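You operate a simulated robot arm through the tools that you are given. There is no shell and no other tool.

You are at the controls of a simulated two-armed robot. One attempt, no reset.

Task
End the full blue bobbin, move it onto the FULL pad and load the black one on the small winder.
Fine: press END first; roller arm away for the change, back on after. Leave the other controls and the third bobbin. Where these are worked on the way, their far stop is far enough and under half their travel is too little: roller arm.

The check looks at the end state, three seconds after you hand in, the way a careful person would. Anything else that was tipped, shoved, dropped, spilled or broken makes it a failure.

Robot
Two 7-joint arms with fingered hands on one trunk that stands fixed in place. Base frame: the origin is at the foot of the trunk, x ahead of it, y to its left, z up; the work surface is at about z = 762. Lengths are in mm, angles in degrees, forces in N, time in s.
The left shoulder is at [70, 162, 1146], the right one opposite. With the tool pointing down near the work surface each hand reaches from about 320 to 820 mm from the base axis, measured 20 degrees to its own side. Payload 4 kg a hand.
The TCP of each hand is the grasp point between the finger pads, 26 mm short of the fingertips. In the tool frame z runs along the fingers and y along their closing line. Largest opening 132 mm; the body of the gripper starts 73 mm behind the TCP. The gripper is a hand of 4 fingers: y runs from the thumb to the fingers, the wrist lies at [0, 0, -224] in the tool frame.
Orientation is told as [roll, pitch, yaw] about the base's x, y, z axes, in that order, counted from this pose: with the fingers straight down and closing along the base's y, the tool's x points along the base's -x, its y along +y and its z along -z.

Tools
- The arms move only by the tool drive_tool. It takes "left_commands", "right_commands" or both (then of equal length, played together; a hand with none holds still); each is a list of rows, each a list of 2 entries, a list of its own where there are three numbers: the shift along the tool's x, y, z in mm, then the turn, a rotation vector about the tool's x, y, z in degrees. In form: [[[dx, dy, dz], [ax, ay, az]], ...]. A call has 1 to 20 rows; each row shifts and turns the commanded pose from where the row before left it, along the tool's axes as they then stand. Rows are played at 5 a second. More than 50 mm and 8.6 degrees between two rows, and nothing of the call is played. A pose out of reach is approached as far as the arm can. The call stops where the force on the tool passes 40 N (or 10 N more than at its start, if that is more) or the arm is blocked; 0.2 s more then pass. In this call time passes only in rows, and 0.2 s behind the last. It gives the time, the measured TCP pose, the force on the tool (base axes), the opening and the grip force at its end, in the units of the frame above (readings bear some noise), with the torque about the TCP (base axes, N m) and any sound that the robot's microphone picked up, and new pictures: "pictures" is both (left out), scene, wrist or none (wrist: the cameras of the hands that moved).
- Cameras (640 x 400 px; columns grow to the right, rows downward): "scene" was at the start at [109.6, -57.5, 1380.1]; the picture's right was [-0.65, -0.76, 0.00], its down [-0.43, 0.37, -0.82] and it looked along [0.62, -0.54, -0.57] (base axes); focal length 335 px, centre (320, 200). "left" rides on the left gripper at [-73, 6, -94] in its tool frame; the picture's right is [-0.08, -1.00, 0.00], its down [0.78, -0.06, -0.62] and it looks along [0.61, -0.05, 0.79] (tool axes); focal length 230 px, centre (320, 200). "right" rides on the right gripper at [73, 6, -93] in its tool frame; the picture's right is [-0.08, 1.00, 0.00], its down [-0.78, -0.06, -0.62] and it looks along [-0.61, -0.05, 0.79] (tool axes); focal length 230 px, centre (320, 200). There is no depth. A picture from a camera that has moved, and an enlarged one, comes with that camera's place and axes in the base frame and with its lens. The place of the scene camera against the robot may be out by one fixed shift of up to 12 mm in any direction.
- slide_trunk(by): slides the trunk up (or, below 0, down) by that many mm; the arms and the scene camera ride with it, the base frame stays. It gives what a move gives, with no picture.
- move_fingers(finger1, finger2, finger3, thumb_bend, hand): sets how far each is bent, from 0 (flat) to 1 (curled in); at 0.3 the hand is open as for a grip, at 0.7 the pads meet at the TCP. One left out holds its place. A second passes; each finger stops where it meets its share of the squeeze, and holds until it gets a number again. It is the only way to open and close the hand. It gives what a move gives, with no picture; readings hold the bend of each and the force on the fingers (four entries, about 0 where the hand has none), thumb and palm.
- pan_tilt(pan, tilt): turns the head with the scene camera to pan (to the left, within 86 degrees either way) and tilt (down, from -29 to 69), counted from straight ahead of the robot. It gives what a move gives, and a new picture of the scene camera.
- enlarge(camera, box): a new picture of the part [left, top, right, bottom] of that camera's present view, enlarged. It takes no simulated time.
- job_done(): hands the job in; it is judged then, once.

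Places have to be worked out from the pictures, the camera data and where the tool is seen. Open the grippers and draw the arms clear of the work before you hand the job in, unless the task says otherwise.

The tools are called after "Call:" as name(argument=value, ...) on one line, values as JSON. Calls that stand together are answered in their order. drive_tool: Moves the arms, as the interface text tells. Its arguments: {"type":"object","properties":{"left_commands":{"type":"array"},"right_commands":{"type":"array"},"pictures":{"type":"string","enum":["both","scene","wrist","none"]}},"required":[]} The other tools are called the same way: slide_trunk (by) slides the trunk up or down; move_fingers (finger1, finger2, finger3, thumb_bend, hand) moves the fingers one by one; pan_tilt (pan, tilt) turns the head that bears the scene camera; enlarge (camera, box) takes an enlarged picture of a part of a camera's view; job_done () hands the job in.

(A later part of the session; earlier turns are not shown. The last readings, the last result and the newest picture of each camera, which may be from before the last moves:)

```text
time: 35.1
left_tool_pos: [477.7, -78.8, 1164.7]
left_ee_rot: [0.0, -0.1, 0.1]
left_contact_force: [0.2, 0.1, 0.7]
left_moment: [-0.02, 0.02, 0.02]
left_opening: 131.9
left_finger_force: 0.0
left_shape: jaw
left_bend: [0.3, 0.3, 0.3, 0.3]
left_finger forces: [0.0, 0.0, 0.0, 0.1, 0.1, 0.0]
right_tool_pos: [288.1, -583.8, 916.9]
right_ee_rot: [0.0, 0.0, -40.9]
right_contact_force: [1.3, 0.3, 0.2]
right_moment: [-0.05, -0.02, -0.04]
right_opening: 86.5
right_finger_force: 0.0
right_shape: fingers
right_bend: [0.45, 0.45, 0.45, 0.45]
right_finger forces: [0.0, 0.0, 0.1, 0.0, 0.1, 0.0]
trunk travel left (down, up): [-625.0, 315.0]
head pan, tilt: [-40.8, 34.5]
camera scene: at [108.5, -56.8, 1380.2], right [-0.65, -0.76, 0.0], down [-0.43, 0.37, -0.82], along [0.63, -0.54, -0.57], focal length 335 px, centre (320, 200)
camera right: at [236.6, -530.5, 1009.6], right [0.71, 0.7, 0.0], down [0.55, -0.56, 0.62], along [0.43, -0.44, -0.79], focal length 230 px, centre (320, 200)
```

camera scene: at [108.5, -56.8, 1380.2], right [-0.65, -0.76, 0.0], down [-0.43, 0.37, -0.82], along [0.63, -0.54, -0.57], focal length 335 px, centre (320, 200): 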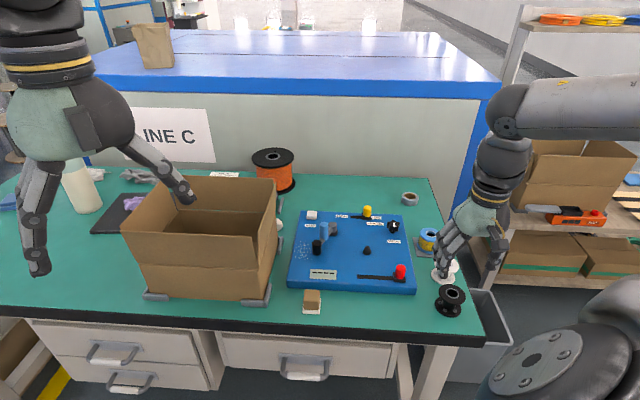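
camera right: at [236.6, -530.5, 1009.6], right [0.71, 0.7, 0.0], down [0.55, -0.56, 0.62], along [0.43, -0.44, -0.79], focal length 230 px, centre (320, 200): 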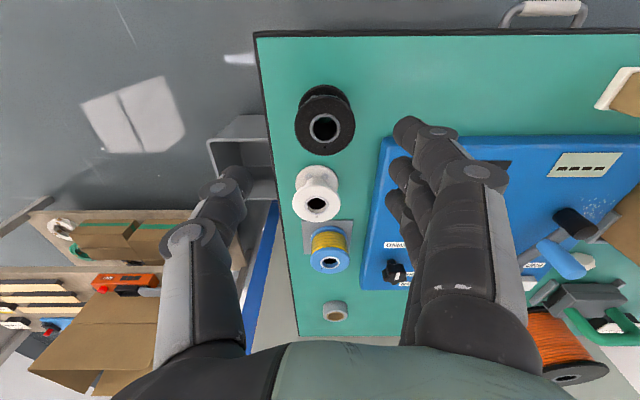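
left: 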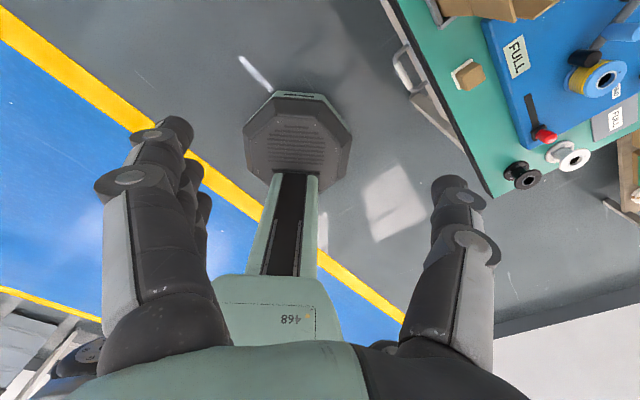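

The black bobbin's centre is at about (292,-583). With this orientation finger 3 would come close to the board's corner, so I centre on it and rotate back to yaw 0, where both board and white bobbin have about 20 mm clearance.

Call:
drive_tool(right_commands=[[[-2.6, 3.3, 0], [0, 0, 0]], [[0, 0, 0], [0, 0, -8.2]], [[0, 0, 0], [0, 0, -8.2]], [[0, 0, 0], [0, 0, -8.2]], [[0, 0, 0], [0, 0, -8.2]], [[0, 0, 0], [0, 0, -8.2]]], pictures="wrist")

Call:
enlarge(camera="right", box=[180, 40, 480, 240])

```text
time: 36.5
left_tool_pos: [478.1, -79.3, 1164.0]
left_ee_rot: [0.0, 0.0, 0.1]
left_contact_force: [0.3, -0.3, -0.5]
left_moment: [0.02, -0.01, 0.01]
left_opening: 131.6
left_finger_force: 0.1
left_shape: jaw
left_bend: [0.3, 0.3, 0.3, 0.3]
left_finger forces: [0.0, 0.1, 0.0, 0.1, 0.1, 0.0]
right_tool_pos: [292.7, -581.5, 916.7]
right_ee_rot: [0.1, 0.0, 0.2]
right_contact_force: [-0.4, -0.3, 0.1]
right_moment: [0.01, 0.01, -0.02]
right_opening: 86.5
right_finger_force: 0.1
right_shape: fingers
right_bend: [0.45, 0.45, 0.45, 0.45]
right_finger forces: [0.1, 0.0, 0.0, 0.0, 0.1, 0.0]
trunk travel left (down, up): [-625.0, 315.0]
head pan, tilt: [-40.8, 34.5]
camera right: at [220.7, -576.8, 1009.8], right [0.07, 1.0, 0.0], down [0.79, -0.06, 0.62], along [0.61, -0.04, -0.79], focal length 230 px, centre (320, 200)
```

right: 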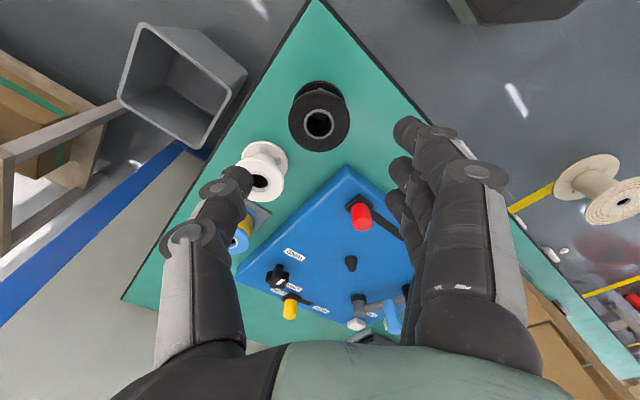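

```text
2.00 times, centred on (330, 140) of right
camera zoom: at [220.7, -576.8, 1009.8], right [0.07, 1.0, 0.0], down [0.79, -0.06, 0.62], along [0.61, -0.04, -0.79], focal length 460 px, centre (300, 320)
```

zoom: 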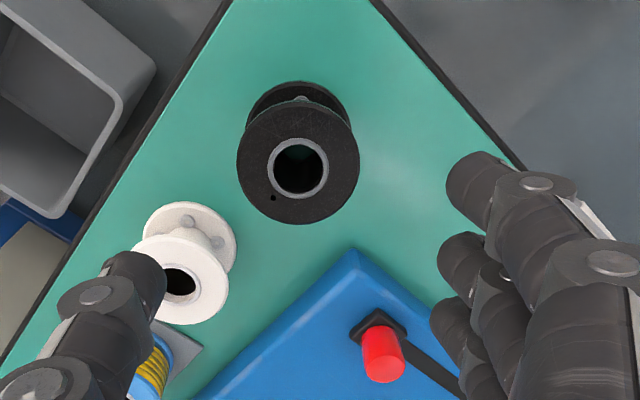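

The black bobbin is centred under the TCP within 1 mm. I descend in stages to TCP z≈801, checking clearances on the way.

Call:
drive_tool(right_commands=[[[0, 0, 20], [0, 0, 0]], [[0, 0, 20], [0, 0, 0]], [[0, 0, 20], [0, 0, 0]], [[0, 0, 15], [0, 0, 0]]], pictures="none")

Call:
enlarge(camera="right", box=[160, 60, 480, 260])

Call:
enlarge(camera="scene", box=[390, 210, 500, 330])

```text
time: 37.5
left_tool_pos: [477.7, -79.3, 1164.9]
left_ee_rot: [0.1, 0.0, 0.2]
left_contact_force: [0.2, -0.5, 0.6]
left_moment: [0.03, -0.02, 0.02]
left_opening: 131.9
left_finger_force: 0.0
left_shape: jaw
left_bend: [0.3, 0.3, 0.3, 0.3]
left_finger forces: [0.0, 0.1, 0.0, 0.1, 0.0, 0.0]
right_tool_pos: [293.2, -580.8, 840.4]
right_ee_rot: [0.1, 0.0, 0.2]
right_contact_force: [-0.4, 0.5, -0.4]
right_moment: [0.0, -0.02, -0.01]
right_opening: 86.5
right_finger_force: 0.0
right_shape: fingers
right_bend: [0.45, 0.45, 0.45, 0.45]
right_finger forces: [0.1, 0.1, 0.0, 0.1, 0.1, 0.0]
trunk travel left (down, up): [-625.0, 315.0]
head pan, tilt: [-40.8, 34.5]
```

```text
2.00 times, centred on (320, 160) of right
camera zoom: at [219.9, -576.1, 933.8], right [0.08, 1.0, 0.0], down [0.79, -0.06, 0.62], along [0.61, -0.05, -0.79], focal length 460 px, centre (320, 280)
```

zoom: 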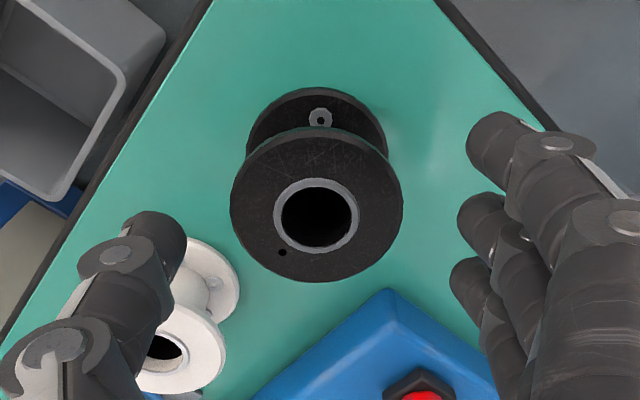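

```text
3.33 times, centred on (445, 270) of scene
camera zoom: at [109.8, -58.0, 1380.1], right [-0.65, -0.76, 0.0], down [-0.43, 0.37, -0.82], along [0.62, -0.54, -0.57], focal length 1117 px, centre (-97, -33)
```

zoom: 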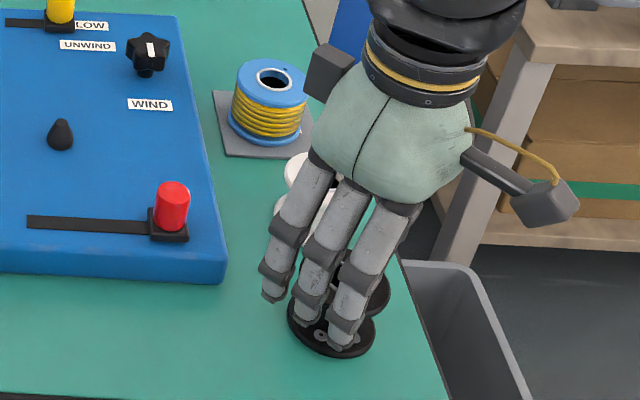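

Still centred, with the thumb clear of the white bobbin. I go down the last 40 mm.

Call:
drive_tool(right_commands=[[[0, 0, 15], [0, 0, 0]], [[0, 0, 15], [0, 0, 0]], [[0, 0, 6], [0, 0, 0]], [[0, 0, 3], [0, 0, 0]]], pictures="none")

Call:
enlarge(camera="right", box=[160, 80, 480, 280])

Call:
enlarge(camera="scene", box=[390, 230, 500, 350])

```text
time: 38.5
left_tool_pos: [478.1, -79.4, 1163.2]
left_ee_rot: [0.0, 0.0, 0.1]
left_contact_force: [0.0, -0.5, 0.5]
left_moment: [0.01, 0.04, 0.01]
left_opening: 131.7
left_finger_force: 0.1
left_shape: jaw
left_bend: [0.3, 0.3, 0.3, 0.3]
left_finger forces: [0.0, 0.0, 0.0, 0.0, 0.0, 0.0]
right_tool_pos: [290.8, -583.3, 802.3]
right_ee_rot: [0.0, 0.0, 0.1]
right_contact_force: [-0.3, -0.5, 0.6]
right_moment: [-0.03, 0.04, -0.02]
right_opening: 86.4
right_finger_force: 0.1
right_shape: fingers
right_bend: [0.45, 0.45, 0.45, 0.45]
right_finger forces: [0.0, 0.0, 0.1, 0.1, 0.1, 0.0]
trunk travel left (down, up): [-625.0, 315.0]
head pan, tilt: [-40.8, 34.5]
```

```text
2.00 times, centred on (320, 180) of right
camera zoom: at [219.9, -576.6, 894.8], right [0.08, 1.0, 0.0], down [0.79, -0.06, 0.62], along [0.61, -0.05, -0.79], focal length 460 px, centre (320, 240)
```

zoom: 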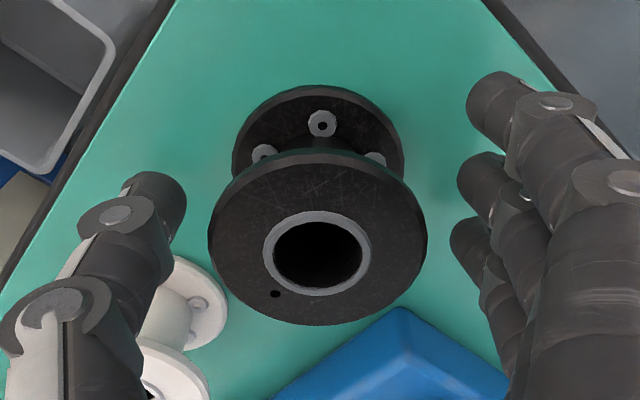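

```text
3.33 times, centred on (445, 290) of scene
camera zoom: at [109.7, -57.8, 1380.1], right [-0.65, -0.76, 0.0], down [-0.43, 0.37, -0.82], along [0.62, -0.54, -0.57], focal length 1117 px, centre (-97, -100)
```

zoom: 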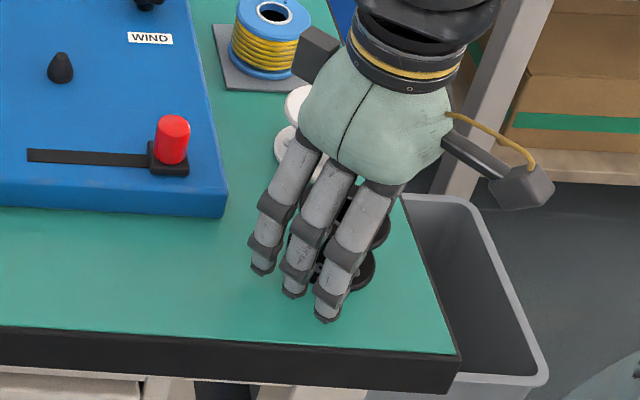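

The flange sits about 6 mm above the TCP. I lower 3 mm more and close the fingers on it.

Call:
drive_tool(right_commands=[[[0, 0, 3], [0, 0, 0]]], pictures="none")

Call:
move_fingers(hand="right", finger1=0.6, finger2=0.6, finger3=0.6, thumb_bend=0.6)

Call:
enlarge(camera="right", box=[160, 80, 480, 280])

Call:
enlarge(camera="scene", box=[390, 230, 500, 350])

```text
time: 38.9
left_tool_pos: [476.4, -79.3, 1163.2]
left_ee_rot: [0.1, -0.1, 0.1]
left_contact_force: [0.8, -0.6, 0.7]
left_moment: [0.01, -0.02, -0.03]
left_opening: 132.0
left_finger_force: 0.1
left_shape: jaw
left_bend: [0.3, 0.3, 0.3, 0.3]
left_finger forces: [0.0, 0.0, 0.0, 0.0, 0.1, 0.1]
right_tool_pos: [292.0, -582.1, 798.7]
right_ee_rot: [0.1, 0.0, 0.1]
right_contact_force: [-0.1, -0.4, -0.1]
right_moment: [-0.02, 0.02, -0.01]
right_opening: 86.6
right_finger_force: 0.1
right_shape: fingers
right_bend: [0.45, 0.45, 0.45, 0.45]
right_finger forces: [0.0, 0.1, 0.0, 0.0, 0.0, 0.0]
trunk travel left (down, up): [-625.0, 315.0]
head pan, tilt: [-40.8, 34.5]
```

```text
time: 39.9
left_tool_pos: [477.6, -80.0, 1163.6]
left_ee_rot: [0.0, 0.0, 0.1]
left_contact_force: [0.6, 0.2, 0.3]
left_moment: [0.0, 0.0, -0.02]
left_opening: 131.5
left_finger_force: 0.0
left_shape: jaw
left_bend: [0.3, 0.3, 0.3, 0.3]
left_finger forces: [0.1, 0.0, 0.0, 0.1, 0.0, 0.0]
right_tool_pos: [292.1, -581.3, 798.7]
right_ee_rot: [0.2, 0.0, 0.2]
right_contact_force: [0.2, -0.2, 0.5]
right_moment: [-0.01, 0.05, -0.01]
right_opening: 40.9
right_finger_force: 1.0
right_shape: fingers
right_bend: [0.6, 0.59, 0.6, 0.59]
right_finger forces: [0.0, 1.0, 0.1, 0.0, 1.2, 0.0]
trunk travel left (down, up): [-625.0, 315.0]
head pan, tilt: [-40.8, 34.5]
```

```text
2.00 times, centred on (320, 180) of right
camera zoom: at [219.9, -576.5, 891.5], right [0.08, 1.0, 0.0], down [0.79, -0.06, 0.62], along [0.61, -0.05, -0.79], focal length 460 px, centre (320, 240)
```

zoom: 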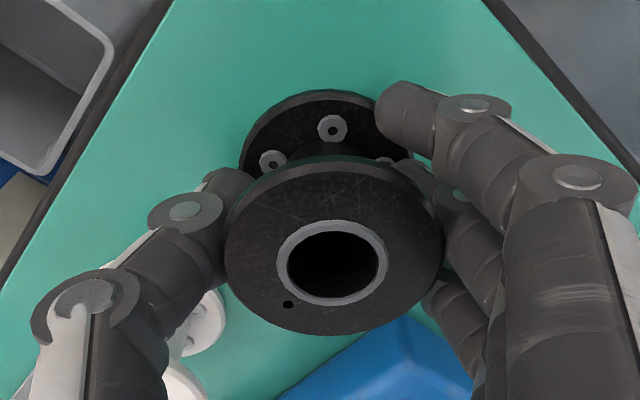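

```text
3.33 times, centred on (445, 290) of scene
camera zoom: at [109.6, -57.6, 1380.1], right [-0.65, -0.76, 0.0], down [-0.43, 0.37, -0.82], along [0.62, -0.54, -0.57], focal length 1117 px, centre (-97, -100)
```

zoom: 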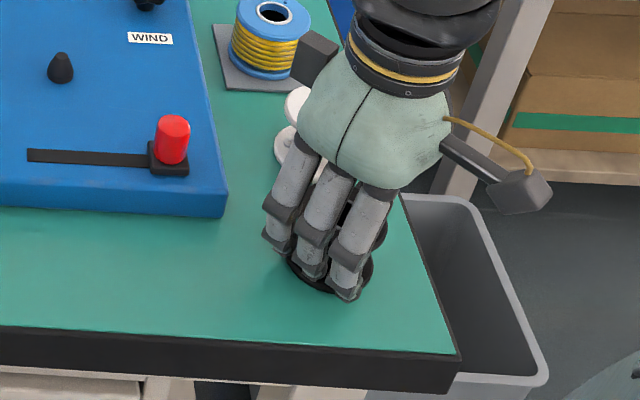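

First contact at 0.59 on thumb and middle finger. I tighten the grip to the same settings as for the blue one.

Call:
move_fingers(hand="right", finger1=0.7, finger2=0.67, finger3=0.7, thumb_bend=0.67)

Call:
enlarge(camera="right", box=[160, 80, 480, 280])

Call:
enlarge(camera="scene", box=[390, 230, 500, 350])

```text
time: 40.9
left_tool_pos: [477.9, -79.2, 1164.3]
left_ee_rot: [0.0, 0.0, 0.1]
left_contact_force: [0.0, -0.1, -0.3]
left_moment: [0.01, -0.01, 0.0]
left_opening: 131.7
left_finger_force: 0.0
left_shape: jaw
left_bend: [0.3, 0.3, 0.3, 0.3]
left_finger forces: [0.1, 0.0, 0.1, 0.0, 0.0, 0.1]
right_tool_pos: [291.7, -582.2, 799.0]
right_ee_rot: [0.1, 0.0, 0.1]
right_contact_force: [-1.1, -0.4, -0.1]
right_moment: [0.02, -0.02, 0.0]
right_opening: 25.8
right_finger_force: 13.4
right_shape: fingers
right_bend: [0.69, 0.62, 0.68, 0.64]
right_finger forces: [1.4, 6.5, 3.6, 0.0, 14.5, 0.0]
trunk travel left (down, up): [-625.0, 315.0]
head pan, tilt: [-40.8, 34.5]
```

```text
2.00 times, centred on (320, 180) of right
camera zoom: at [219.9, -576.5, 891.5], right [0.08, 1.0, 0.0], down [0.79, -0.06, 0.62], along [0.61, -0.05, -0.79], focal length 460 px, centre (320, 240)
```

zoom: 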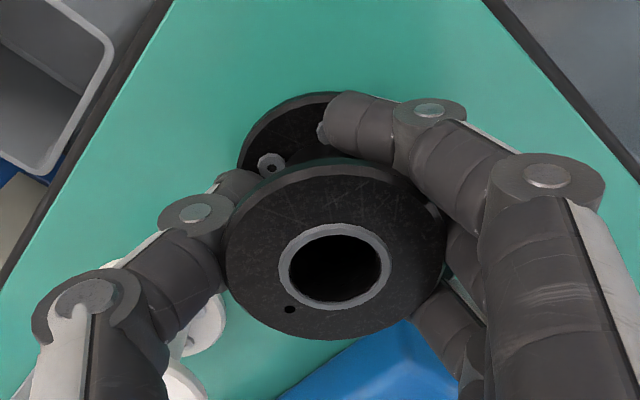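

```text
3.33 times, centred on (445, 290) of scene
camera zoom: at [109.6, -57.6, 1380.1], right [-0.65, -0.76, 0.0], down [-0.43, 0.37, -0.82], along [0.62, -0.54, -0.57], focal length 1117 px, centre (-97, -100)
```

zoom: 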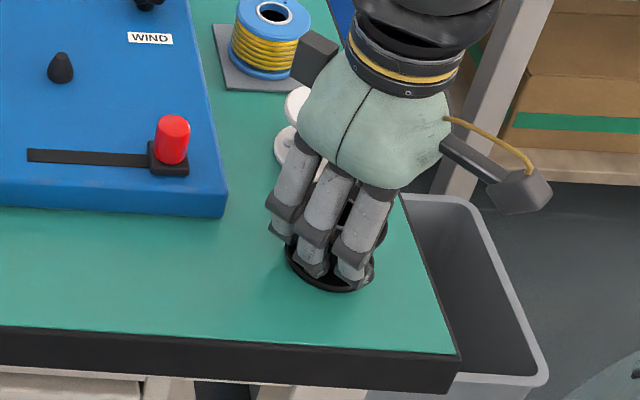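

The grip is firm (thumb 14.5 N, all fingers in contact). I lift slowly and check whether the bobbin stays level.

Call:
drive_tool(right_commands=[[[0, 0, -3], [0, 0, 0]], [[0, 0, -5], [0, 0, 0]], [[0, 0, -8], [0, 0, 0]], [[0, 0, -14], [0, 0, 0]]], pictures="none")

Call:
enlarge(camera="right", box=[200, 80, 460, 280])

Call:
enlarge(camera="scene", box=[390, 230, 500, 350])

```text
time: 41.9
left_tool_pos: [477.6, -79.2, 1163.9]
left_ee_rot: [0.0, 0.0, 0.1]
left_contact_force: [-0.5, 1.2, -0.3]
left_moment: [0.0, -0.02, -0.01]
left_opening: 131.9
left_finger_force: 0.1
left_shape: jaw
left_bend: [0.3, 0.3, 0.3, 0.3]
left_finger forces: [0.0, 0.1, 0.0, 0.1, 0.0, 0.0]
right_tool_pos: [290.8, -582.5, 829.6]
right_ee_rot: [0.1, 0.0, 0.1]
right_contact_force: [-0.4, -0.4, 0.9]
right_moment: [0.03, -0.01, 0.02]
right_opening: 25.8
right_finger_force: 13.0
right_shape: fingers
right_bend: [0.69, 0.62, 0.68, 0.64]
right_finger forces: [1.4, 6.6, 3.6, 0.0, 14.6, 0.0]
trunk travel left (down, up): [-625.0, 315.0]
head pan, tilt: [-40.8, 34.5]
```

```text
2.00 times, centred on (330, 180) of right
camera zoom: at [219.3, -576.3, 922.8], right [0.08, 1.0, 0.0], down [0.79, -0.06, 0.62], along [0.61, -0.05, -0.79], focal length 460 px, centre (300, 240)
```

zoom: 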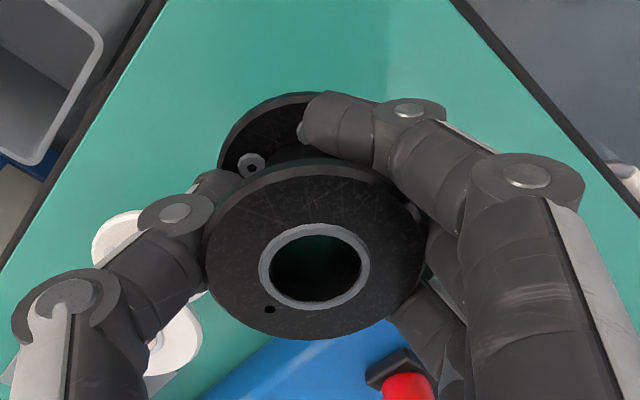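

```text
3.33 times, centred on (445, 290) of scene
camera zoom: at [109.3, -57.0, 1380.1], right [-0.65, -0.76, 0.0], down [-0.43, 0.37, -0.82], along [0.62, -0.54, -0.57], focal length 1117 px, centre (-97, -100)
```

zoom: 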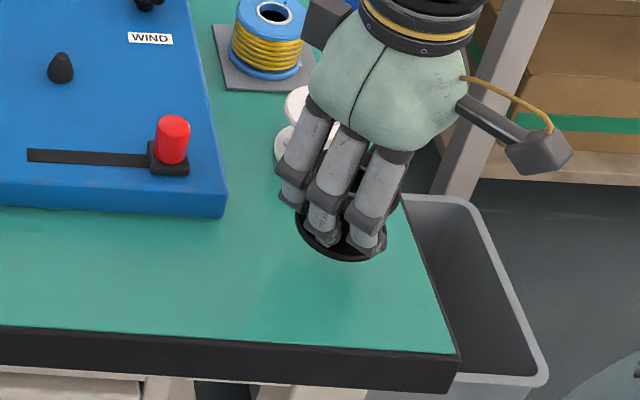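

The black bobbin is up, with perhaps a 3° lean. I lift higher and carry it over to the spindle at (508,-551.5).

Call:
drive_tool(right_commands=[[[0, 0, -20], [0, 0, 0]], [[0, 0, -25], [0, 0, 0]], [[0, 0, -25], [0, 0, 0]], [[0, 0, -25], [0, 0, 0]], [[-21.6, 2.8, 0], [0, 0, 0]], [[-21.6, 2.8, 0], [0, 0, 0]], [[-21.6, 2.8, 0], [0, 0, 0]], [[-21.6, 2.8, 0], [0, 0, 0]], [[-21.6, 2.8, 0], [0, 0, 0]], [[-21.6, 2.8, 0], [0, 0, 0]], [[-21.6, 2.8, 0], [0, 0, 0]], [[-21.6, 2.8, 0], [0, 0, 0]], [[-21.6, 2.8, 0], [0, 0, 0]], [[-21.6, 2.8, 0], [0, 0, 0]]], pictures="both")

Call:
enlarge(camera="right", box=[200, 80, 460, 280])

Call:
enlarge(camera="scene", box=[320, 170, 430, 280])

```text
time: 44.9
left_tool_pos: [479.0, -78.6, 1163.1]
left_ee_rot: [-0.1, 0.0, 0.1]
left_contact_force: [0.6, 0.4, 0.4]
left_moment: [-0.03, 0.04, 0.01]
left_opening: 131.9
left_finger_force: 0.1
left_shape: jaw
left_bend: [0.3, 0.3, 0.3, 0.3]
left_finger forces: [0.0, 0.0, 0.0, 0.1, 0.1, 0.0]
right_tool_pos: [510.5, -553.7, 925.2]
right_ee_rot: [0.0, 0.1, 0.2]
right_contact_force: [-0.1, -0.1, -0.1]
right_moment: [0.01, 0.01, 0.01]
right_opening: 25.7
right_finger_force: 12.4
right_shape: fingers
right_bend: [0.69, 0.62, 0.68, 0.64]
right_finger forces: [1.4, 6.3, 3.5, 0.0, 14.2, 0.1]
trunk travel left (down, up): [-625.0, 315.0]
head pan, tilt: [-40.8, 34.5]
camera scene: at [110.8, -57.1, 1380.0], right [-0.65, -0.76, 0.0], down [-0.43, 0.37, -0.82], along [0.62, -0.54, -0.57], focal length 335 px, centre (320, 200)
camera right: at [437.8, -547.6, 1017.9], right [0.08, 1.0, 0.0], down [0.79, -0.06, 0.62], along [0.61, -0.05, -0.79], focal length 230 px, centre (320, 200)
```

scene: 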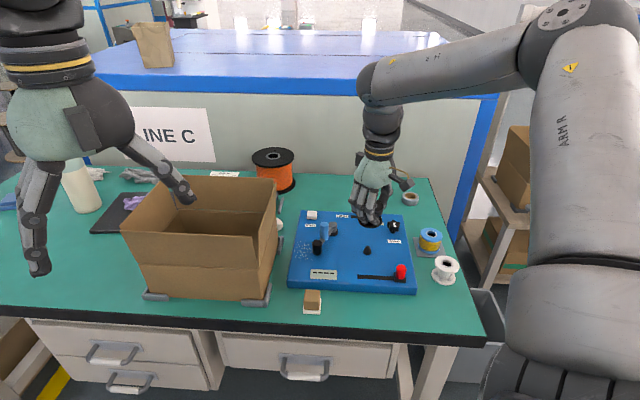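
right: 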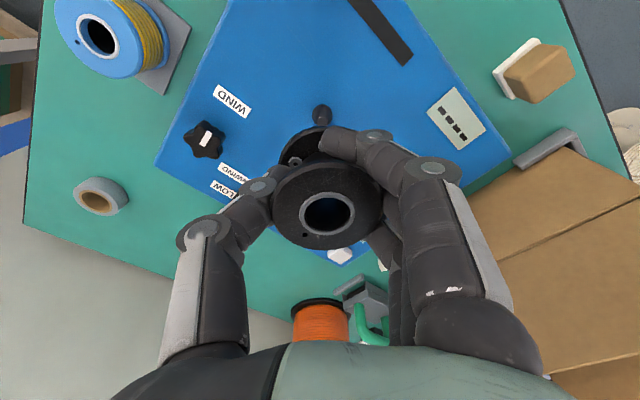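

```text
2.00 times, centred on (330, 180) of right
camera zoom: at [437.8, -547.6, 1017.9], right [0.08, 1.0, 0.0], down [0.79, -0.06, 0.62], along [0.61, -0.05, -0.79], focal length 460 px, centre (300, 240)
```

zoom: 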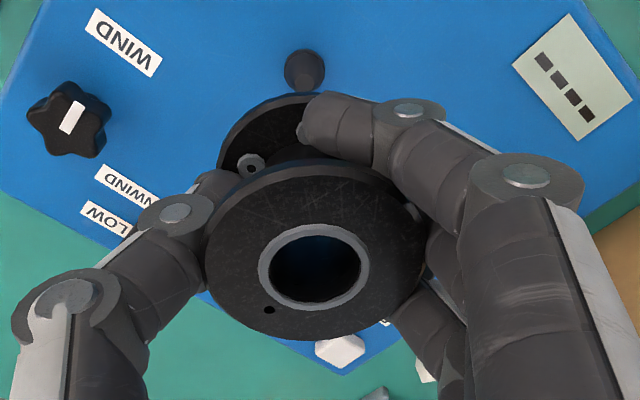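

```text
3.64 times, centred on (375, 225) of scene
camera zoom: at [110.8, -57.1, 1380.0], right [-0.65, -0.76, 0.0], down [-0.43, 0.37, -0.82], along [0.62, -0.54, -0.57], focal length 1218 px, centre (120, 109)
```

zoom: 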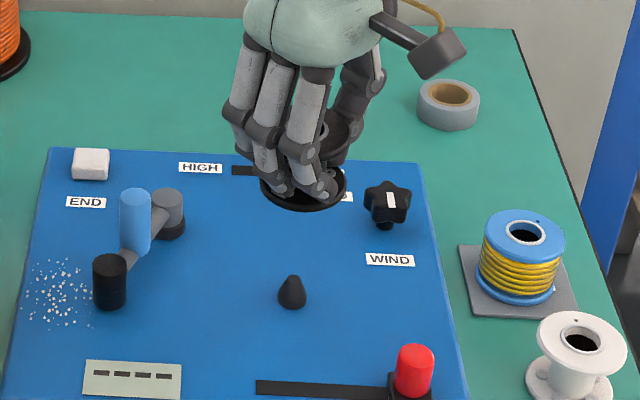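

The bobbin hangs level and the cone reads (507.1,-551.1); the bobbin axis is at about (-0.8,3.3) in the tool frame. I correct 4.2 mm in tool x and -0.7 in y and go down to just above the cone.

Call:
drive_tool(right_commands=[[[4.2, -0.7, 5], [0, 0, 0]], [[0, 0, 20], [0, 0, 0]], [[0, 0, 20], [0, 0, 0]], [[0, 0, 15], [0, 0, 0]]], pictures="none")

Call:
enlarge(camera="right", box=[200, 80, 460, 280])

Call:
enlarge(camera="scene", box=[330, 200, 410, 270])

```text
time: 45.9
left_tool_pos: [478.4, -80.1, 1164.6]
left_ee_rot: [0.0, 0.1, -0.1]
left_contact_force: [0.3, -0.6, 0.0]
left_moment: [0.03, -0.01, 0.02]
left_opening: 131.6
left_finger_force: 0.1
left_shape: jaw
left_bend: [0.3, 0.3, 0.3, 0.3]
left_finger forces: [0.0, 0.0, 0.1, 0.1, 0.0, 0.0]
right_tool_pos: [504.5, -553.6, 863.5]
right_ee_rot: [0.0, 0.1, 0.0]
right_contact_force: [0.3, -1.0, -0.2]
right_moment: [0.05, 0.0, 0.03]
right_opening: 25.8
right_finger_force: 13.1
right_shape: fingers
right_bend: [0.69, 0.62, 0.68, 0.64]
right_finger forces: [1.5, 6.3, 3.6, 0.1, 14.4, 0.0]
trunk travel left (down, up): [-625.0, 315.0]
head pan, tilt: [-40.8, 34.5]
```

```text
2.00 times, centred on (330, 180) of right
camera zoom: at [432.5, -547.7, 956.9], right [0.08, 1.0, 0.0], down [0.79, -0.06, 0.62], along [0.61, -0.05, -0.79], focal length 460 px, centre (300, 240)
```

zoom: 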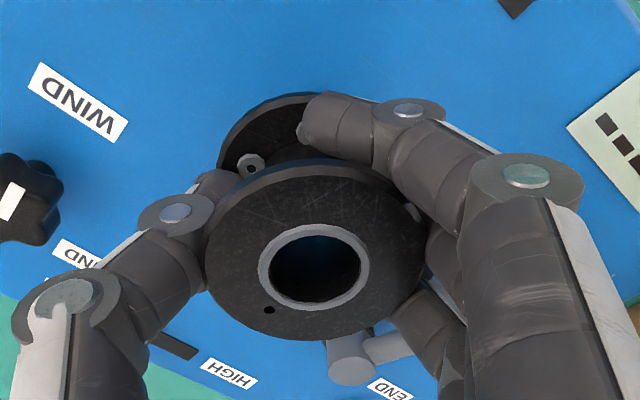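

```text
5.71 times, centred on (370, 235) of scene
camera zoom: at [110.0, -57.7, 1380.1], right [-0.65, -0.76, 0.0], down [-0.43, 0.37, -0.82], along [0.62, -0.54, -0.57], focal length 1914 px, centre (34, 0)
```

zoom: 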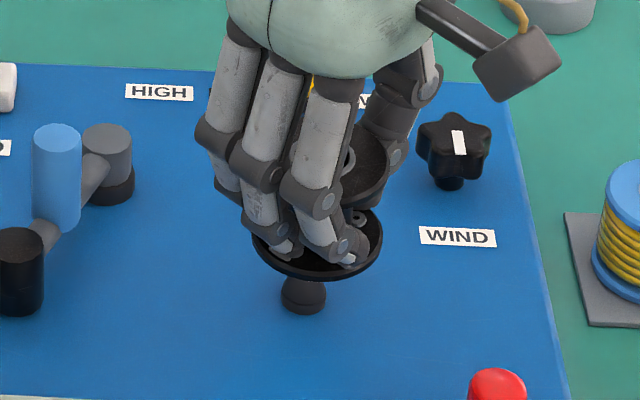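

The bottom flange appears ~2.5 mm right of the cone in the scene view after parallax. I correct (+1.5,+1.5) in base and lower gently over the cone, watching forces.

Call:
drive_tool(right_commands=[[[-1.5, 1.5, 0], [0, 0, 0]], [[0, 0, 5], [0, 0, 0]], [[0, 0, 5], [0, 0, 0]], [[0, 0, 4], [0, 0, 0]]], pictures="none")

Call:
enlarge(camera="scene", box=[330, 200, 410, 270])

Call:
enlarge(camera="right", box=[260, 140, 400, 260])

```text
time: 46.9
left_tool_pos: [477.1, -79.5, 1164.2]
left_ee_rot: [-0.1, 0.0, 0.1]
left_contact_force: [0.1, 0.2, -0.1]
left_moment: [0.01, -0.02, 0.0]
left_opening: 131.9
left_finger_force: 0.1
left_shape: jaw
left_bend: [0.3, 0.3, 0.3, 0.3]
left_finger forces: [0.0, 0.0, 0.1, 0.0, 0.0, 0.0]
right_tool_pos: [505.0, -552.3, 850.0]
right_ee_rot: [0.1, 0.1, 0.1]
right_contact_force: [0.5, -0.2, 0.6]
right_moment: [-0.01, 0.0, 0.0]
right_opening: 25.7
right_finger_force: 12.7
right_shape: fingers
right_bend: [0.69, 0.62, 0.68, 0.64]
right_finger forces: [1.4, 6.4, 3.6, 0.0, 14.2, 0.1]
trunk travel left (down, up): [-625.0, 315.0]
head pan, tilt: [-40.8, 34.5]
```

```text
5.71 times, centred on (370, 235) of scene
camera zoom: at [109.8, -57.7, 1380.1], right [-0.65, -0.76, 0.0], down [-0.43, 0.37, -0.82], along [0.62, -0.54, -0.57], focal length 1914 px, centre (34, 0)
```

zoom: 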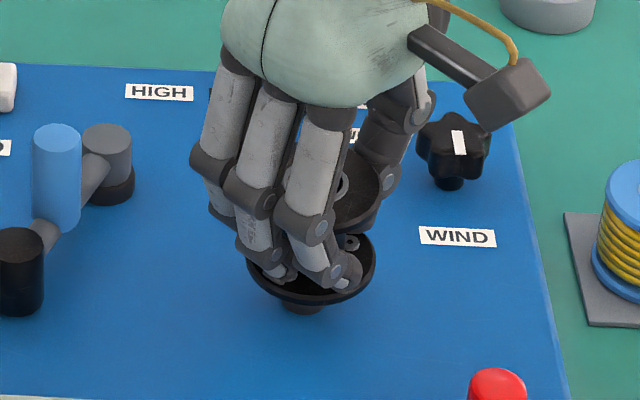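

```text
3.33 times, centred on (330, 200) of right
camera zoom: at [433.6, -546.6, 943.1], right [0.08, 1.0, 0.0], down [0.78, -0.06, 0.62], along [0.61, -0.05, -0.79], focal length 767 px, centre (287, 200)
```

zoom: 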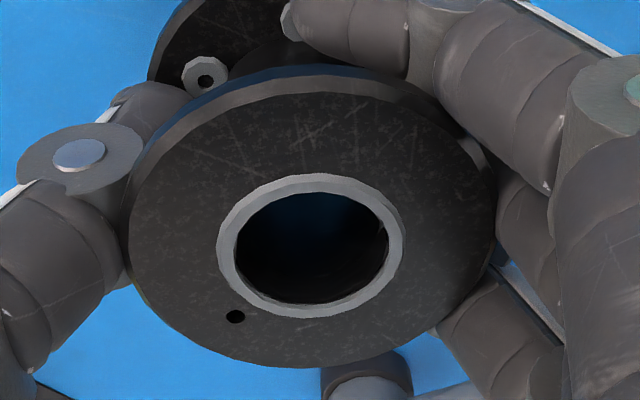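

The flange is lined up with the cone and no contact force yet. I continue down in small steps.

Call:
drive_tool(right_commands=[[[0, 0, 4], [0, 0, 0]], [[0, 0, 4], [0, 0, 0]], [[0, 0, 3], [0, 0, 0]]], pictures="none")

Call:
enlarge(camera="scene", box=[330, 200, 410, 270])

Call:
enlarge(camera="right", box=[260, 140, 400, 260])

```text
time: 47.7
left_tool_pos: [478.9, -80.5, 1163.5]
left_ee_rot: [0.0, 0.0, 0.1]
left_contact_force: [-0.4, -0.1, 0.1]
left_moment: [0.0, 0.02, 0.01]
left_opening: 131.9
left_finger_force: 0.0
left_shape: jaw
left_bend: [0.3, 0.3, 0.3, 0.3]
left_finger forces: [0.1, 0.0, 0.0, 0.1, 0.0, 0.1]
right_tool_pos: [505.9, -553.1, 838.3]
right_ee_rot: [0.1, 0.0, 0.2]
right_contact_force: [-0.7, 0.8, 0.2]
right_moment: [0.01, 0.02, 0.02]
right_opening: 25.5
right_finger_force: 12.4
right_shape: fingers
right_bend: [0.69, 0.62, 0.68, 0.64]
right_finger forces: [1.3, 6.3, 3.4, 0.0, 14.3, 0.0]
trunk travel left (down, up): [-625.0, 315.0]
head pan, tilt: [-40.8, 34.5]
```

```text
5.71 times, centred on (370, 235) of scene
camera zoom: at [109.7, -57.6, 1380.1], right [-0.65, -0.76, 0.0], down [-0.43, 0.37, -0.82], along [0.62, -0.54, -0.57], focal length 1914 px, centre (34, 0)
```

zoom: 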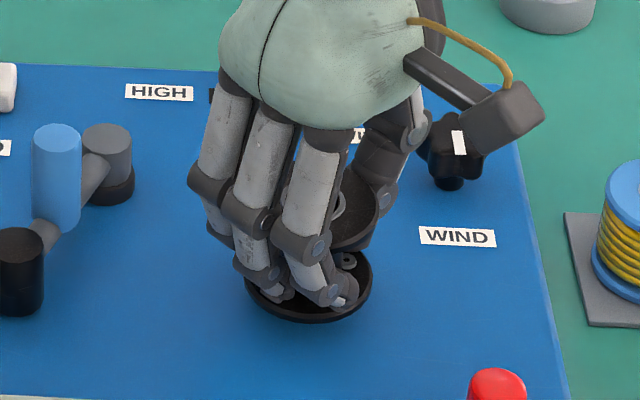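

```text
3.33 times, centred on (330, 200) of right
camera zoom: at [433.9, -546.5, 932.5], right [0.08, 1.0, 0.0], down [0.79, -0.06, 0.62], along [0.61, -0.05, -0.79], focal length 767 px, centre (287, 200)
```

zoom: 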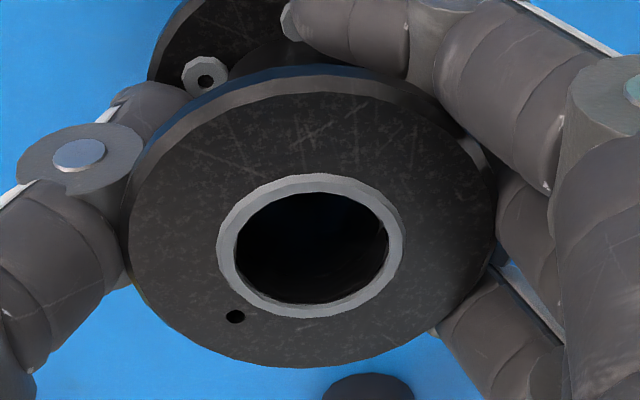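

The bobbin has slid over the cone without contact force; about 10 mm remains. I lower in 2 mm steps.

Call:
drive_tool(right_commands=[[[0, 0, 2], [0, 0, 0]], [[0, 0, 2], [0, 0, 0]], [[0, 0, 2], [0, 0, 0]]], pictures="none")

```text
time: 48.5
left_tool_pos: [478.6, -80.2, 1163.5]
left_ee_rot: [-0.1, 0.1, 0.1]
left_contact_force: [0.8, -0.5, 0.7]
left_moment: [-0.03, -0.03, 0.0]
left_opening: 131.9
left_finger_force: 0.0
left_shape: jaw
left_bend: [0.3, 0.3, 0.3, 0.3]
left_finger forces: [0.0, 0.1, 0.0, 0.0, 0.1, 0.0]
right_tool_pos: [505.2, -552.4, 833.4]
right_ee_rot: [0.1, 0.0, 0.1]
right_contact_force: [0.2, 0.1, -0.2]
right_moment: [-0.04, 0.03, -0.01]
right_opening: 25.6
right_finger_force: 13.2
right_shape: fingers
right_bend: [0.69, 0.62, 0.68, 0.64]
right_finger forces: [1.5, 6.3, 3.5, 0.0, 14.4, 0.1]
trunk travel left (down, up): [-625.0, 315.0]
head pan, tilt: [-40.8, 34.5]
```

No force yet at TCP z=833. I continue the small steps.

Call:
drive_tool(right_commands=[[[0, 0, 1.5], [0, 0, 0]], [[0, 0, 1.5], [0, 0, 0]], [[0, 0, 1.5], [0, 0, 0]]], pictures="none")

Call:
enlarge(camera="scene", box=[330, 200, 410, 270])

Call:
enlarge(camera="right", box=[200, 80, 460, 280])

```text
time: 49.3
left_tool_pos: [478.3, -80.1, 1163.6]
left_ee_rot: [0.1, 0.1, 0.0]
left_contact_force: [-0.4, -0.2, -0.2]
left_moment: [0.0, 0.02, 0.0]
left_opening: 131.7
left_finger_force: 0.1
left_shape: jaw
left_bend: [0.3, 0.3, 0.3, 0.3]
left_finger forces: [0.0, 0.0, 0.0, 0.0, 0.0, 0.0]
right_tool_pos: [505.7, -553.0, 827.1]
right_ee_rot: [0.1, 0.0, 0.1]
right_contact_force: [-0.3, 0.2, -0.8]
right_moment: [-0.01, 0.01, 0.01]
right_opening: 25.6
right_finger_force: 13.3
right_shape: fingers
right_bend: [0.69, 0.62, 0.68, 0.64]
right_finger forces: [1.3, 6.5, 3.6, 0.0, 14.7, 0.0]
trunk travel left (down, up): [-625.0, 315.0]
head pan, tilt: [-40.8, 34.5]
```

```text
5.71 times, centred on (370, 235) of scene
camera zoom: at [109.8, -57.6, 1380.1], right [-0.65, -0.76, 0.0], down [-0.43, 0.37, -0.82], along [0.62, -0.54, -0.57], focal length 1914 px, centre (34, 0)
```

zoom: 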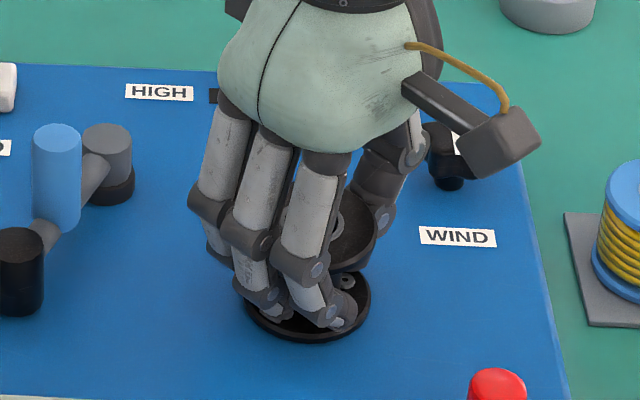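

```text
2.00 times, centred on (330, 180) of right
camera zoom: at [433.7, -546.8, 921.0], right [0.08, 1.0, 0.0], down [0.79, -0.06, 0.62], along [0.61, -0.05, -0.79], focal length 460 px, centre (300, 240)
```

zoom: 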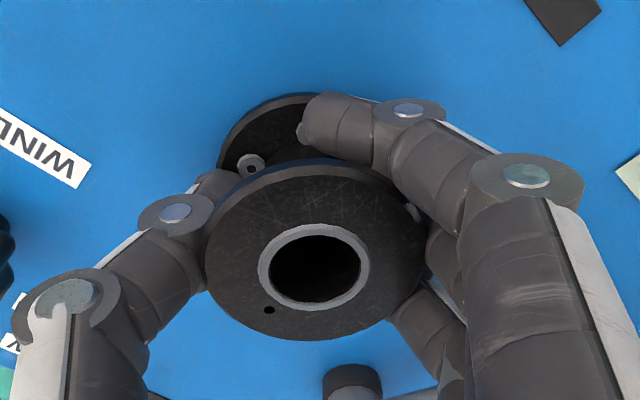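

Still no contact at 827, so only a millimetre or two should remain. I continue with 1 mm steps.

Call:
drive_tool(right_commands=[[[0, 0, 1], [0, 0, 0]], [[0, 0, 1], [0, 0, 0]], [[0, 0, 1], [0, 0, 0]]], pictures="none")

```text
time: 50.1
left_tool_pos: [476.4, -79.3, 1164.4]
left_ee_rot: [0.1, 0.1, 0.1]
left_contact_force: [-0.1, 0.4, 0.1]
left_moment: [0.0, 0.03, 0.01]
left_opening: 131.8
left_finger_force: 0.0
left_shape: jaw
left_bend: [0.3, 0.3, 0.3, 0.3]
left_finger forces: [0.0, 0.1, 0.1, 0.0, 0.0, 0.0]
right_tool_pos: [506.0, -551.9, 827.6]
right_ee_rot: [0.0, 0.0, 0.1]
right_contact_force: [0.6, -0.6, 9.0]
right_moment: [0.2, 0.0, 0.02]
right_opening: 25.3
right_finger_force: 16.6
right_shape: fingers
right_bend: [0.69, 0.63, 0.68, 0.64]
right_finger forces: [1.0, 11.2, 3.1, 0.0, 17.6, 0.1]
trunk travel left (down, up): [-625.0, 315.0]
head pan, tilt: [-40.8, 34.5]
```

Firm seat felt: 9 N up with the bobbin top at about z=837, the same height the blue one had. I open the fingers to release it.

Call:
move_fingers(hand="right", finger1=0.44, finger2=0.44, finger3=0.44, thumb_bend=0.44)

Call:
enlarge(camera="right", box=[160, 60, 480, 280])

Call:
enlarge(camera="scene", box=[300, 200, 430, 290])

```text
time: 51.1
left_tool_pos: [477.7, -79.9, 1163.8]
left_ee_rot: [-0.1, -0.1, 0.0]
left_contact_force: [-0.5, -0.4, -1.0]
left_moment: [0.02, -0.01, 0.0]
left_opening: 131.7
left_finger_force: 0.0
left_shape: jaw
left_bend: [0.3, 0.3, 0.3, 0.3]
left_finger forces: [0.0, 0.0, 0.0, 0.0, 0.1, 0.0]
right_tool_pos: [506.5, -552.9, 825.3]
right_ee_rot: [0.1, 0.0, 0.1]
right_contact_force: [-0.6, 0.2, -0.5]
right_moment: [0.0, 0.02, 0.01]
right_opening: 89.6
right_finger_force: 0.1
right_shape: fingers
right_bend: [0.44, 0.44, 0.44, 0.44]
right_finger forces: [0.0, 0.1, 0.2, 0.0, 0.1, 0.1]
trunk travel left (down, up): [-625.0, 315.0]
head pan, tilt: [-40.8, 34.5]
```

```text
1.82 times, centred on (320, 170) of right
camera zoom: at [433.8, -546.6, 918.5], right [0.08, 1.0, 0.0], down [0.79, -0.06, 0.62], along [0.61, -0.05, -0.79], focal length 418 px, centre (320, 254)
```

zoom: 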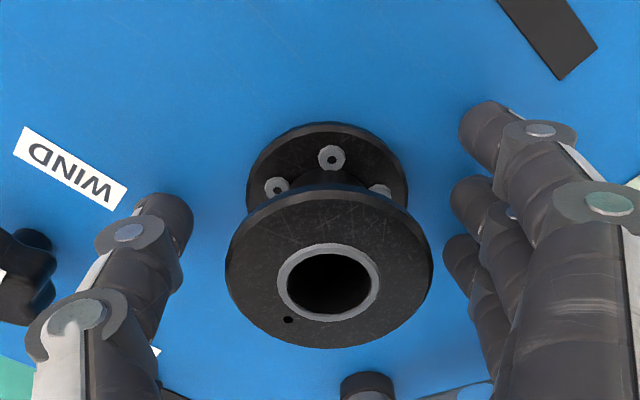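

```text
4.44 times, centred on (365, 245) of scene
camera zoom: at [109.9, -57.7, 1380.0], right [-0.65, -0.76, 0.0], down [-0.43, 0.37, -0.82], along [0.62, -0.54, -0.57], focal length 1489 px, centre (120, 0)
```

zoom: 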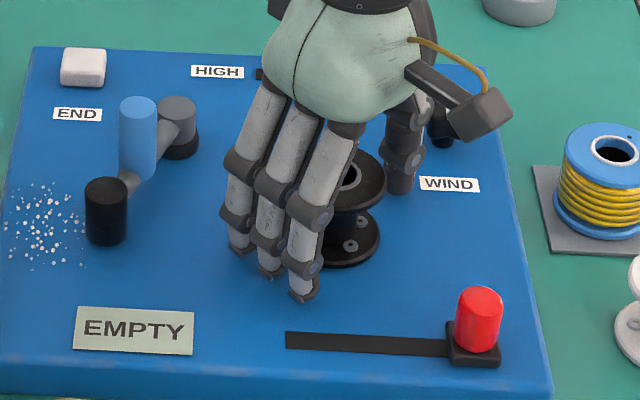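

The display now shows "EMPTY": the black bobbin is seated on the winder. I lift the hand straight up and clear.

Call:
drive_tool(right_commands=[[[0, 0, -10], [0, 0, 0]], [[0, 0, -20], [0, 0, 0]], [[0, 0, -30], [0, 0, 0]], [[0, 0, -35], [0, 0, 0]], [[0, 0, -30], [0, 0, 0]]], pictures="wrist")

Call:
enlarge(camera="scene", box=[280, 190, 480, 310])

Call:
enlarge(camera="scene", box=[330, 215, 410, 275])

```text
time: 52.3
left_tool_pos: [477.7, -79.6, 1163.4]
left_ee_rot: [0.0, 0.0, 0.1]
left_contact_force: [0.3, -0.3, -0.7]
left_moment: [0.0, 0.01, 0.02]
left_opening: 131.8
left_finger_force: 0.1
left_shape: jaw
left_bend: [0.3, 0.3, 0.3, 0.3]
left_finger forces: [0.0, 0.1, 0.1, 0.0, 0.0, 0.0]
right_tool_pos: [505.0, -552.8, 952.9]
right_ee_rot: [-0.1, 0.0, 0.1]
right_contact_force: [0.5, 0.1, 0.5]
right_moment: [-0.03, 0.06, -0.02]
right_opening: 89.6
right_finger_force: 0.1
right_shape: fingers
right_bend: [0.44, 0.44, 0.44, 0.44]
right_finger forces: [0.1, 0.1, 0.1, 0.1, 0.0, 0.0]
trunk travel left (down, up): [-625.0, 315.0]
head pan, tilt: [-40.8, 34.5]
camera right: at [433.3, -546.8, 1045.4], right [0.08, 1.0, 0.0], down [0.78, -0.06, 0.62], along [0.61, -0.05, -0.79], focal length 230 px, centre (320, 200)
```

right: 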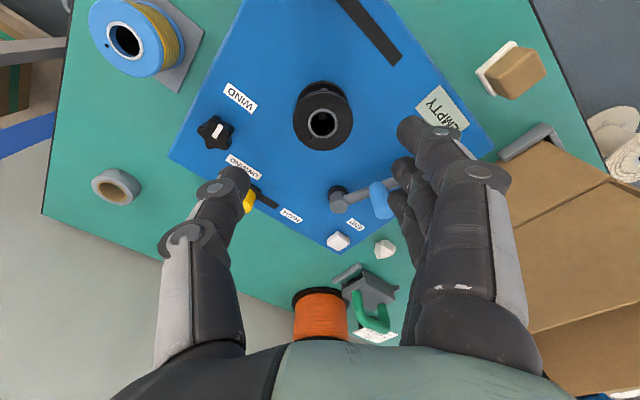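

```text
3.20 times, centred on (380, 250) of scene
camera zoom: at [109.1, -56.7, 1380.1], right [-0.65, -0.76, 0.0], down [-0.43, 0.37, -0.82], along [0.62, -0.54, -0.57], focal length 1072 px, centre (128, 40)
```

zoom: 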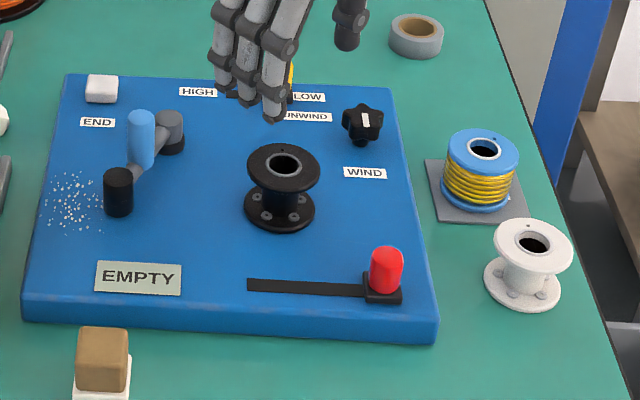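

```text
6.67 times, centred on (370, 245) of scene
camera zoom: at [109.1, -56.7, 1380.1], right [-0.65, -0.76, 0.0], down [-0.43, 0.37, -0.82], along [0.62, -0.54, -0.57], focal length 2233 px, centre (-13, -100)
```

zoom: 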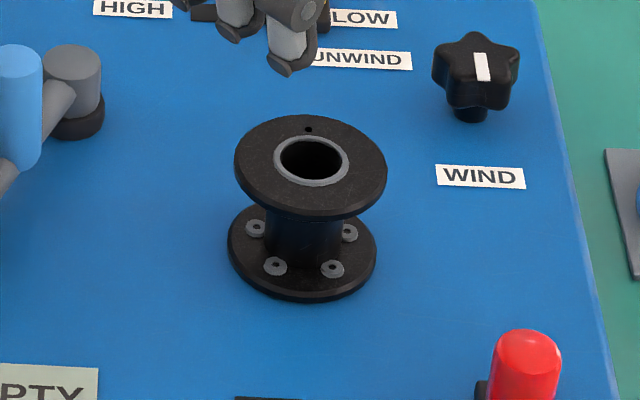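

The black bobbin sits flat and upright on the winder. Now I form the finger-1 pointer again and go to the far side of the roller handle (now about (599,-492)) to push the arm back on.

Call:
move_fingers(hand="right", finger1=0.5, finger2=1.0, finger3=1.0, thumb_bend=1.0)

Call:
drive_tool(right_commands=[[[-25, 6, 0], [0, 0, 0]], [[-25, 6, 0], [0, 0, 0]], [[-25, 6, 0], [0, 0, 0]], [[-25, 6, 0], [0, 0, 0]], [[-25, 6, 0], [0, 0, 0]], [[-25, 6, 0], [0, 0, 0]]], pictures="both")

Call:
enlarge(camera="scene", box=[280, 150, 420, 260])

```text
time: 53.3
left_tool_pos: [478.1, -78.5, 1163.9]
left_ee_rot: [0.0, 0.0, 0.1]
left_contact_force: [-0.9, -0.1, 0.9]
left_moment: [0.0, -0.02, 0.0]
left_opening: 131.7
left_finger_force: 0.0
left_shape: jaw
left_bend: [0.3, 0.3, 0.3, 0.3]
left_finger forces: [0.0, 0.0, 0.0, 0.0, 0.1, 0.0]
right_tool_pos: [506.4, -552.9, 950.8]
right_ee_rot: [0.2, 0.1, 0.1]
right_contact_force: [-0.2, 0.0, -0.8]
right_moment: [0.02, 0.0, 0.02]
right_opening: 38.3
right_finger_force: 0.0
right_shape: fingers
right_bend: [0.5, 0.94, 1.0, 1.0]
right_finger forces: [0.0, 0.0, 0.1, 0.1, 0.0, 0.1]
trunk travel left (down, up): [-625.0, 315.0]
head pan, tilt: [-40.8, 34.5]
```

```text
time: 54.7
left_tool_pos: [478.0, -79.4, 1164.3]
left_ee_rot: [0.1, 0.0, 0.2]
left_contact_force: [1.1, -0.3, 0.0]
left_moment: [0.0, 0.01, -0.02]
left_opening: 131.9
left_finger_force: 0.0
left_shape: jaw
left_bend: [0.3, 0.3, 0.3, 0.3]
left_finger forces: [0.1, 0.0, 0.0, 0.1, 0.0, 0.0]
right_tool_pos: [635.7, -512.8, 946.6]
right_ee_rot: [0.1, -0.2, 0.0]
right_contact_force: [-0.2, -0.5, -0.4]
right_moment: [-0.04, 0.0, -0.03]
right_opening: 38.5
right_finger_force: 0.1
right_shape: fingers
right_bend: [0.5, 0.94, 1.0, 1.0]
right_finger forces: [0.0, 0.0, 0.1, 0.0, 0.0, 0.0]
right hand out of reach, approached as far as the arm can: row 6
trunk travel left (down, up): [-625.0, 315.0]
head pan, tilt: [-40.8, 34.5]
camera scene: at [109.7, -57.8, 1380.1], right [-0.65, -0.76, 0.0], down [-0.43, 0.37, -0.82], along [0.62, -0.54, -0.57], focal length 335 px, centre (320, 200)
camera right: at [562.8, -506.0, 1040.3], right [0.08, 1.0, 0.0], down [0.78, -0.06, 0.62], along [0.62, -0.05, -0.79], focal length 230 px, centre (320, 200)
```

scene: 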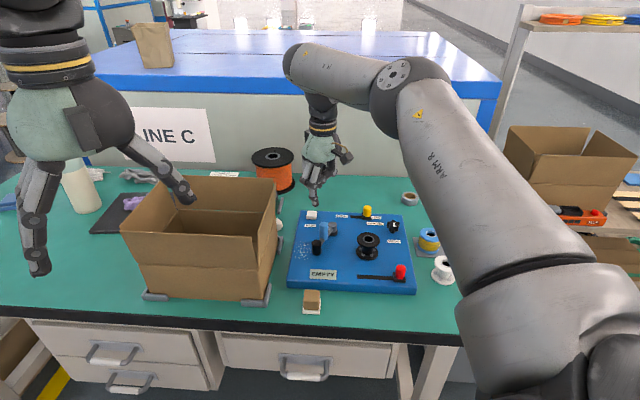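
right: 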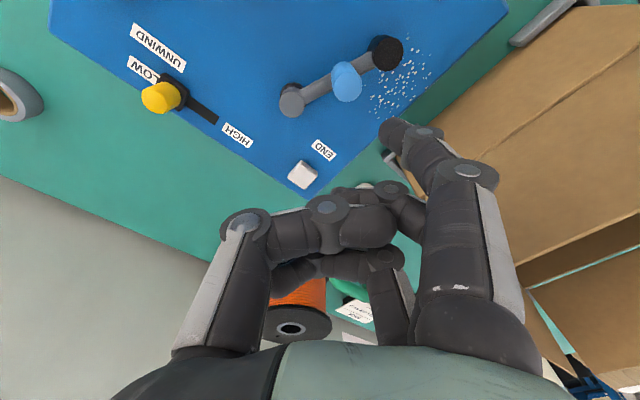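

```text
3.64 times, centred on (350, 205) of scene
camera zoom: at [109.7, -57.8, 1380.1], right [-0.65, -0.76, 0.0], down [-0.43, 0.37, -0.82], along [0.62, -0.54, -0.57], focal length 1218 px, centre (211, 182)
```

zoom: 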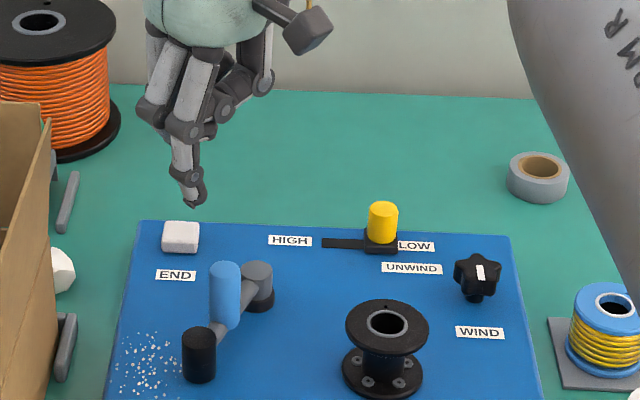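

The last row ran to the reach limit with an upright hand. I tilt the fingers 12° toward +x, which brings the wrist back into reach, and check the pose.

Call:
drive_tool(right_commands=[[[0, 0, 0], [0, -6, 0]], [[0, 0, 0], [0, -6, 0]]], pictures="none")

```text
time: 55.3
left_tool_pos: [476.0, -79.6, 1164.6]
left_ee_rot: [0.0, -0.1, 0.2]
left_contact_force: [0.4, 0.1, -0.2]
left_moment: [0.0, -0.04, 0.0]
left_opening: 131.8
left_finger_force: 0.0
left_shape: jaw
left_bend: [0.3, 0.3, 0.3, 0.3]
left_finger forces: [0.1, 0.1, 0.1, 0.1, 0.0, 0.0]
right_tool_pos: [636.4, -512.2, 949.0]
right_ee_rot: [0.0, -12.2, 0.0]
right_contact_force: [0.2, 0.0, 1.1]
right_moment: [0.01, 0.03, -0.02]
right_opening: 38.7
right_finger_force: 0.0
right_shape: fingers
right_bend: [0.5, 0.94, 1.0, 1.0]
right_finger forces: [0.0, 0.1, 0.0, 0.0, 0.0, 0.1]
trunk travel left (down, up): [-625.0, 315.0]
head pan, tilt: [-40.8, 34.5]
```

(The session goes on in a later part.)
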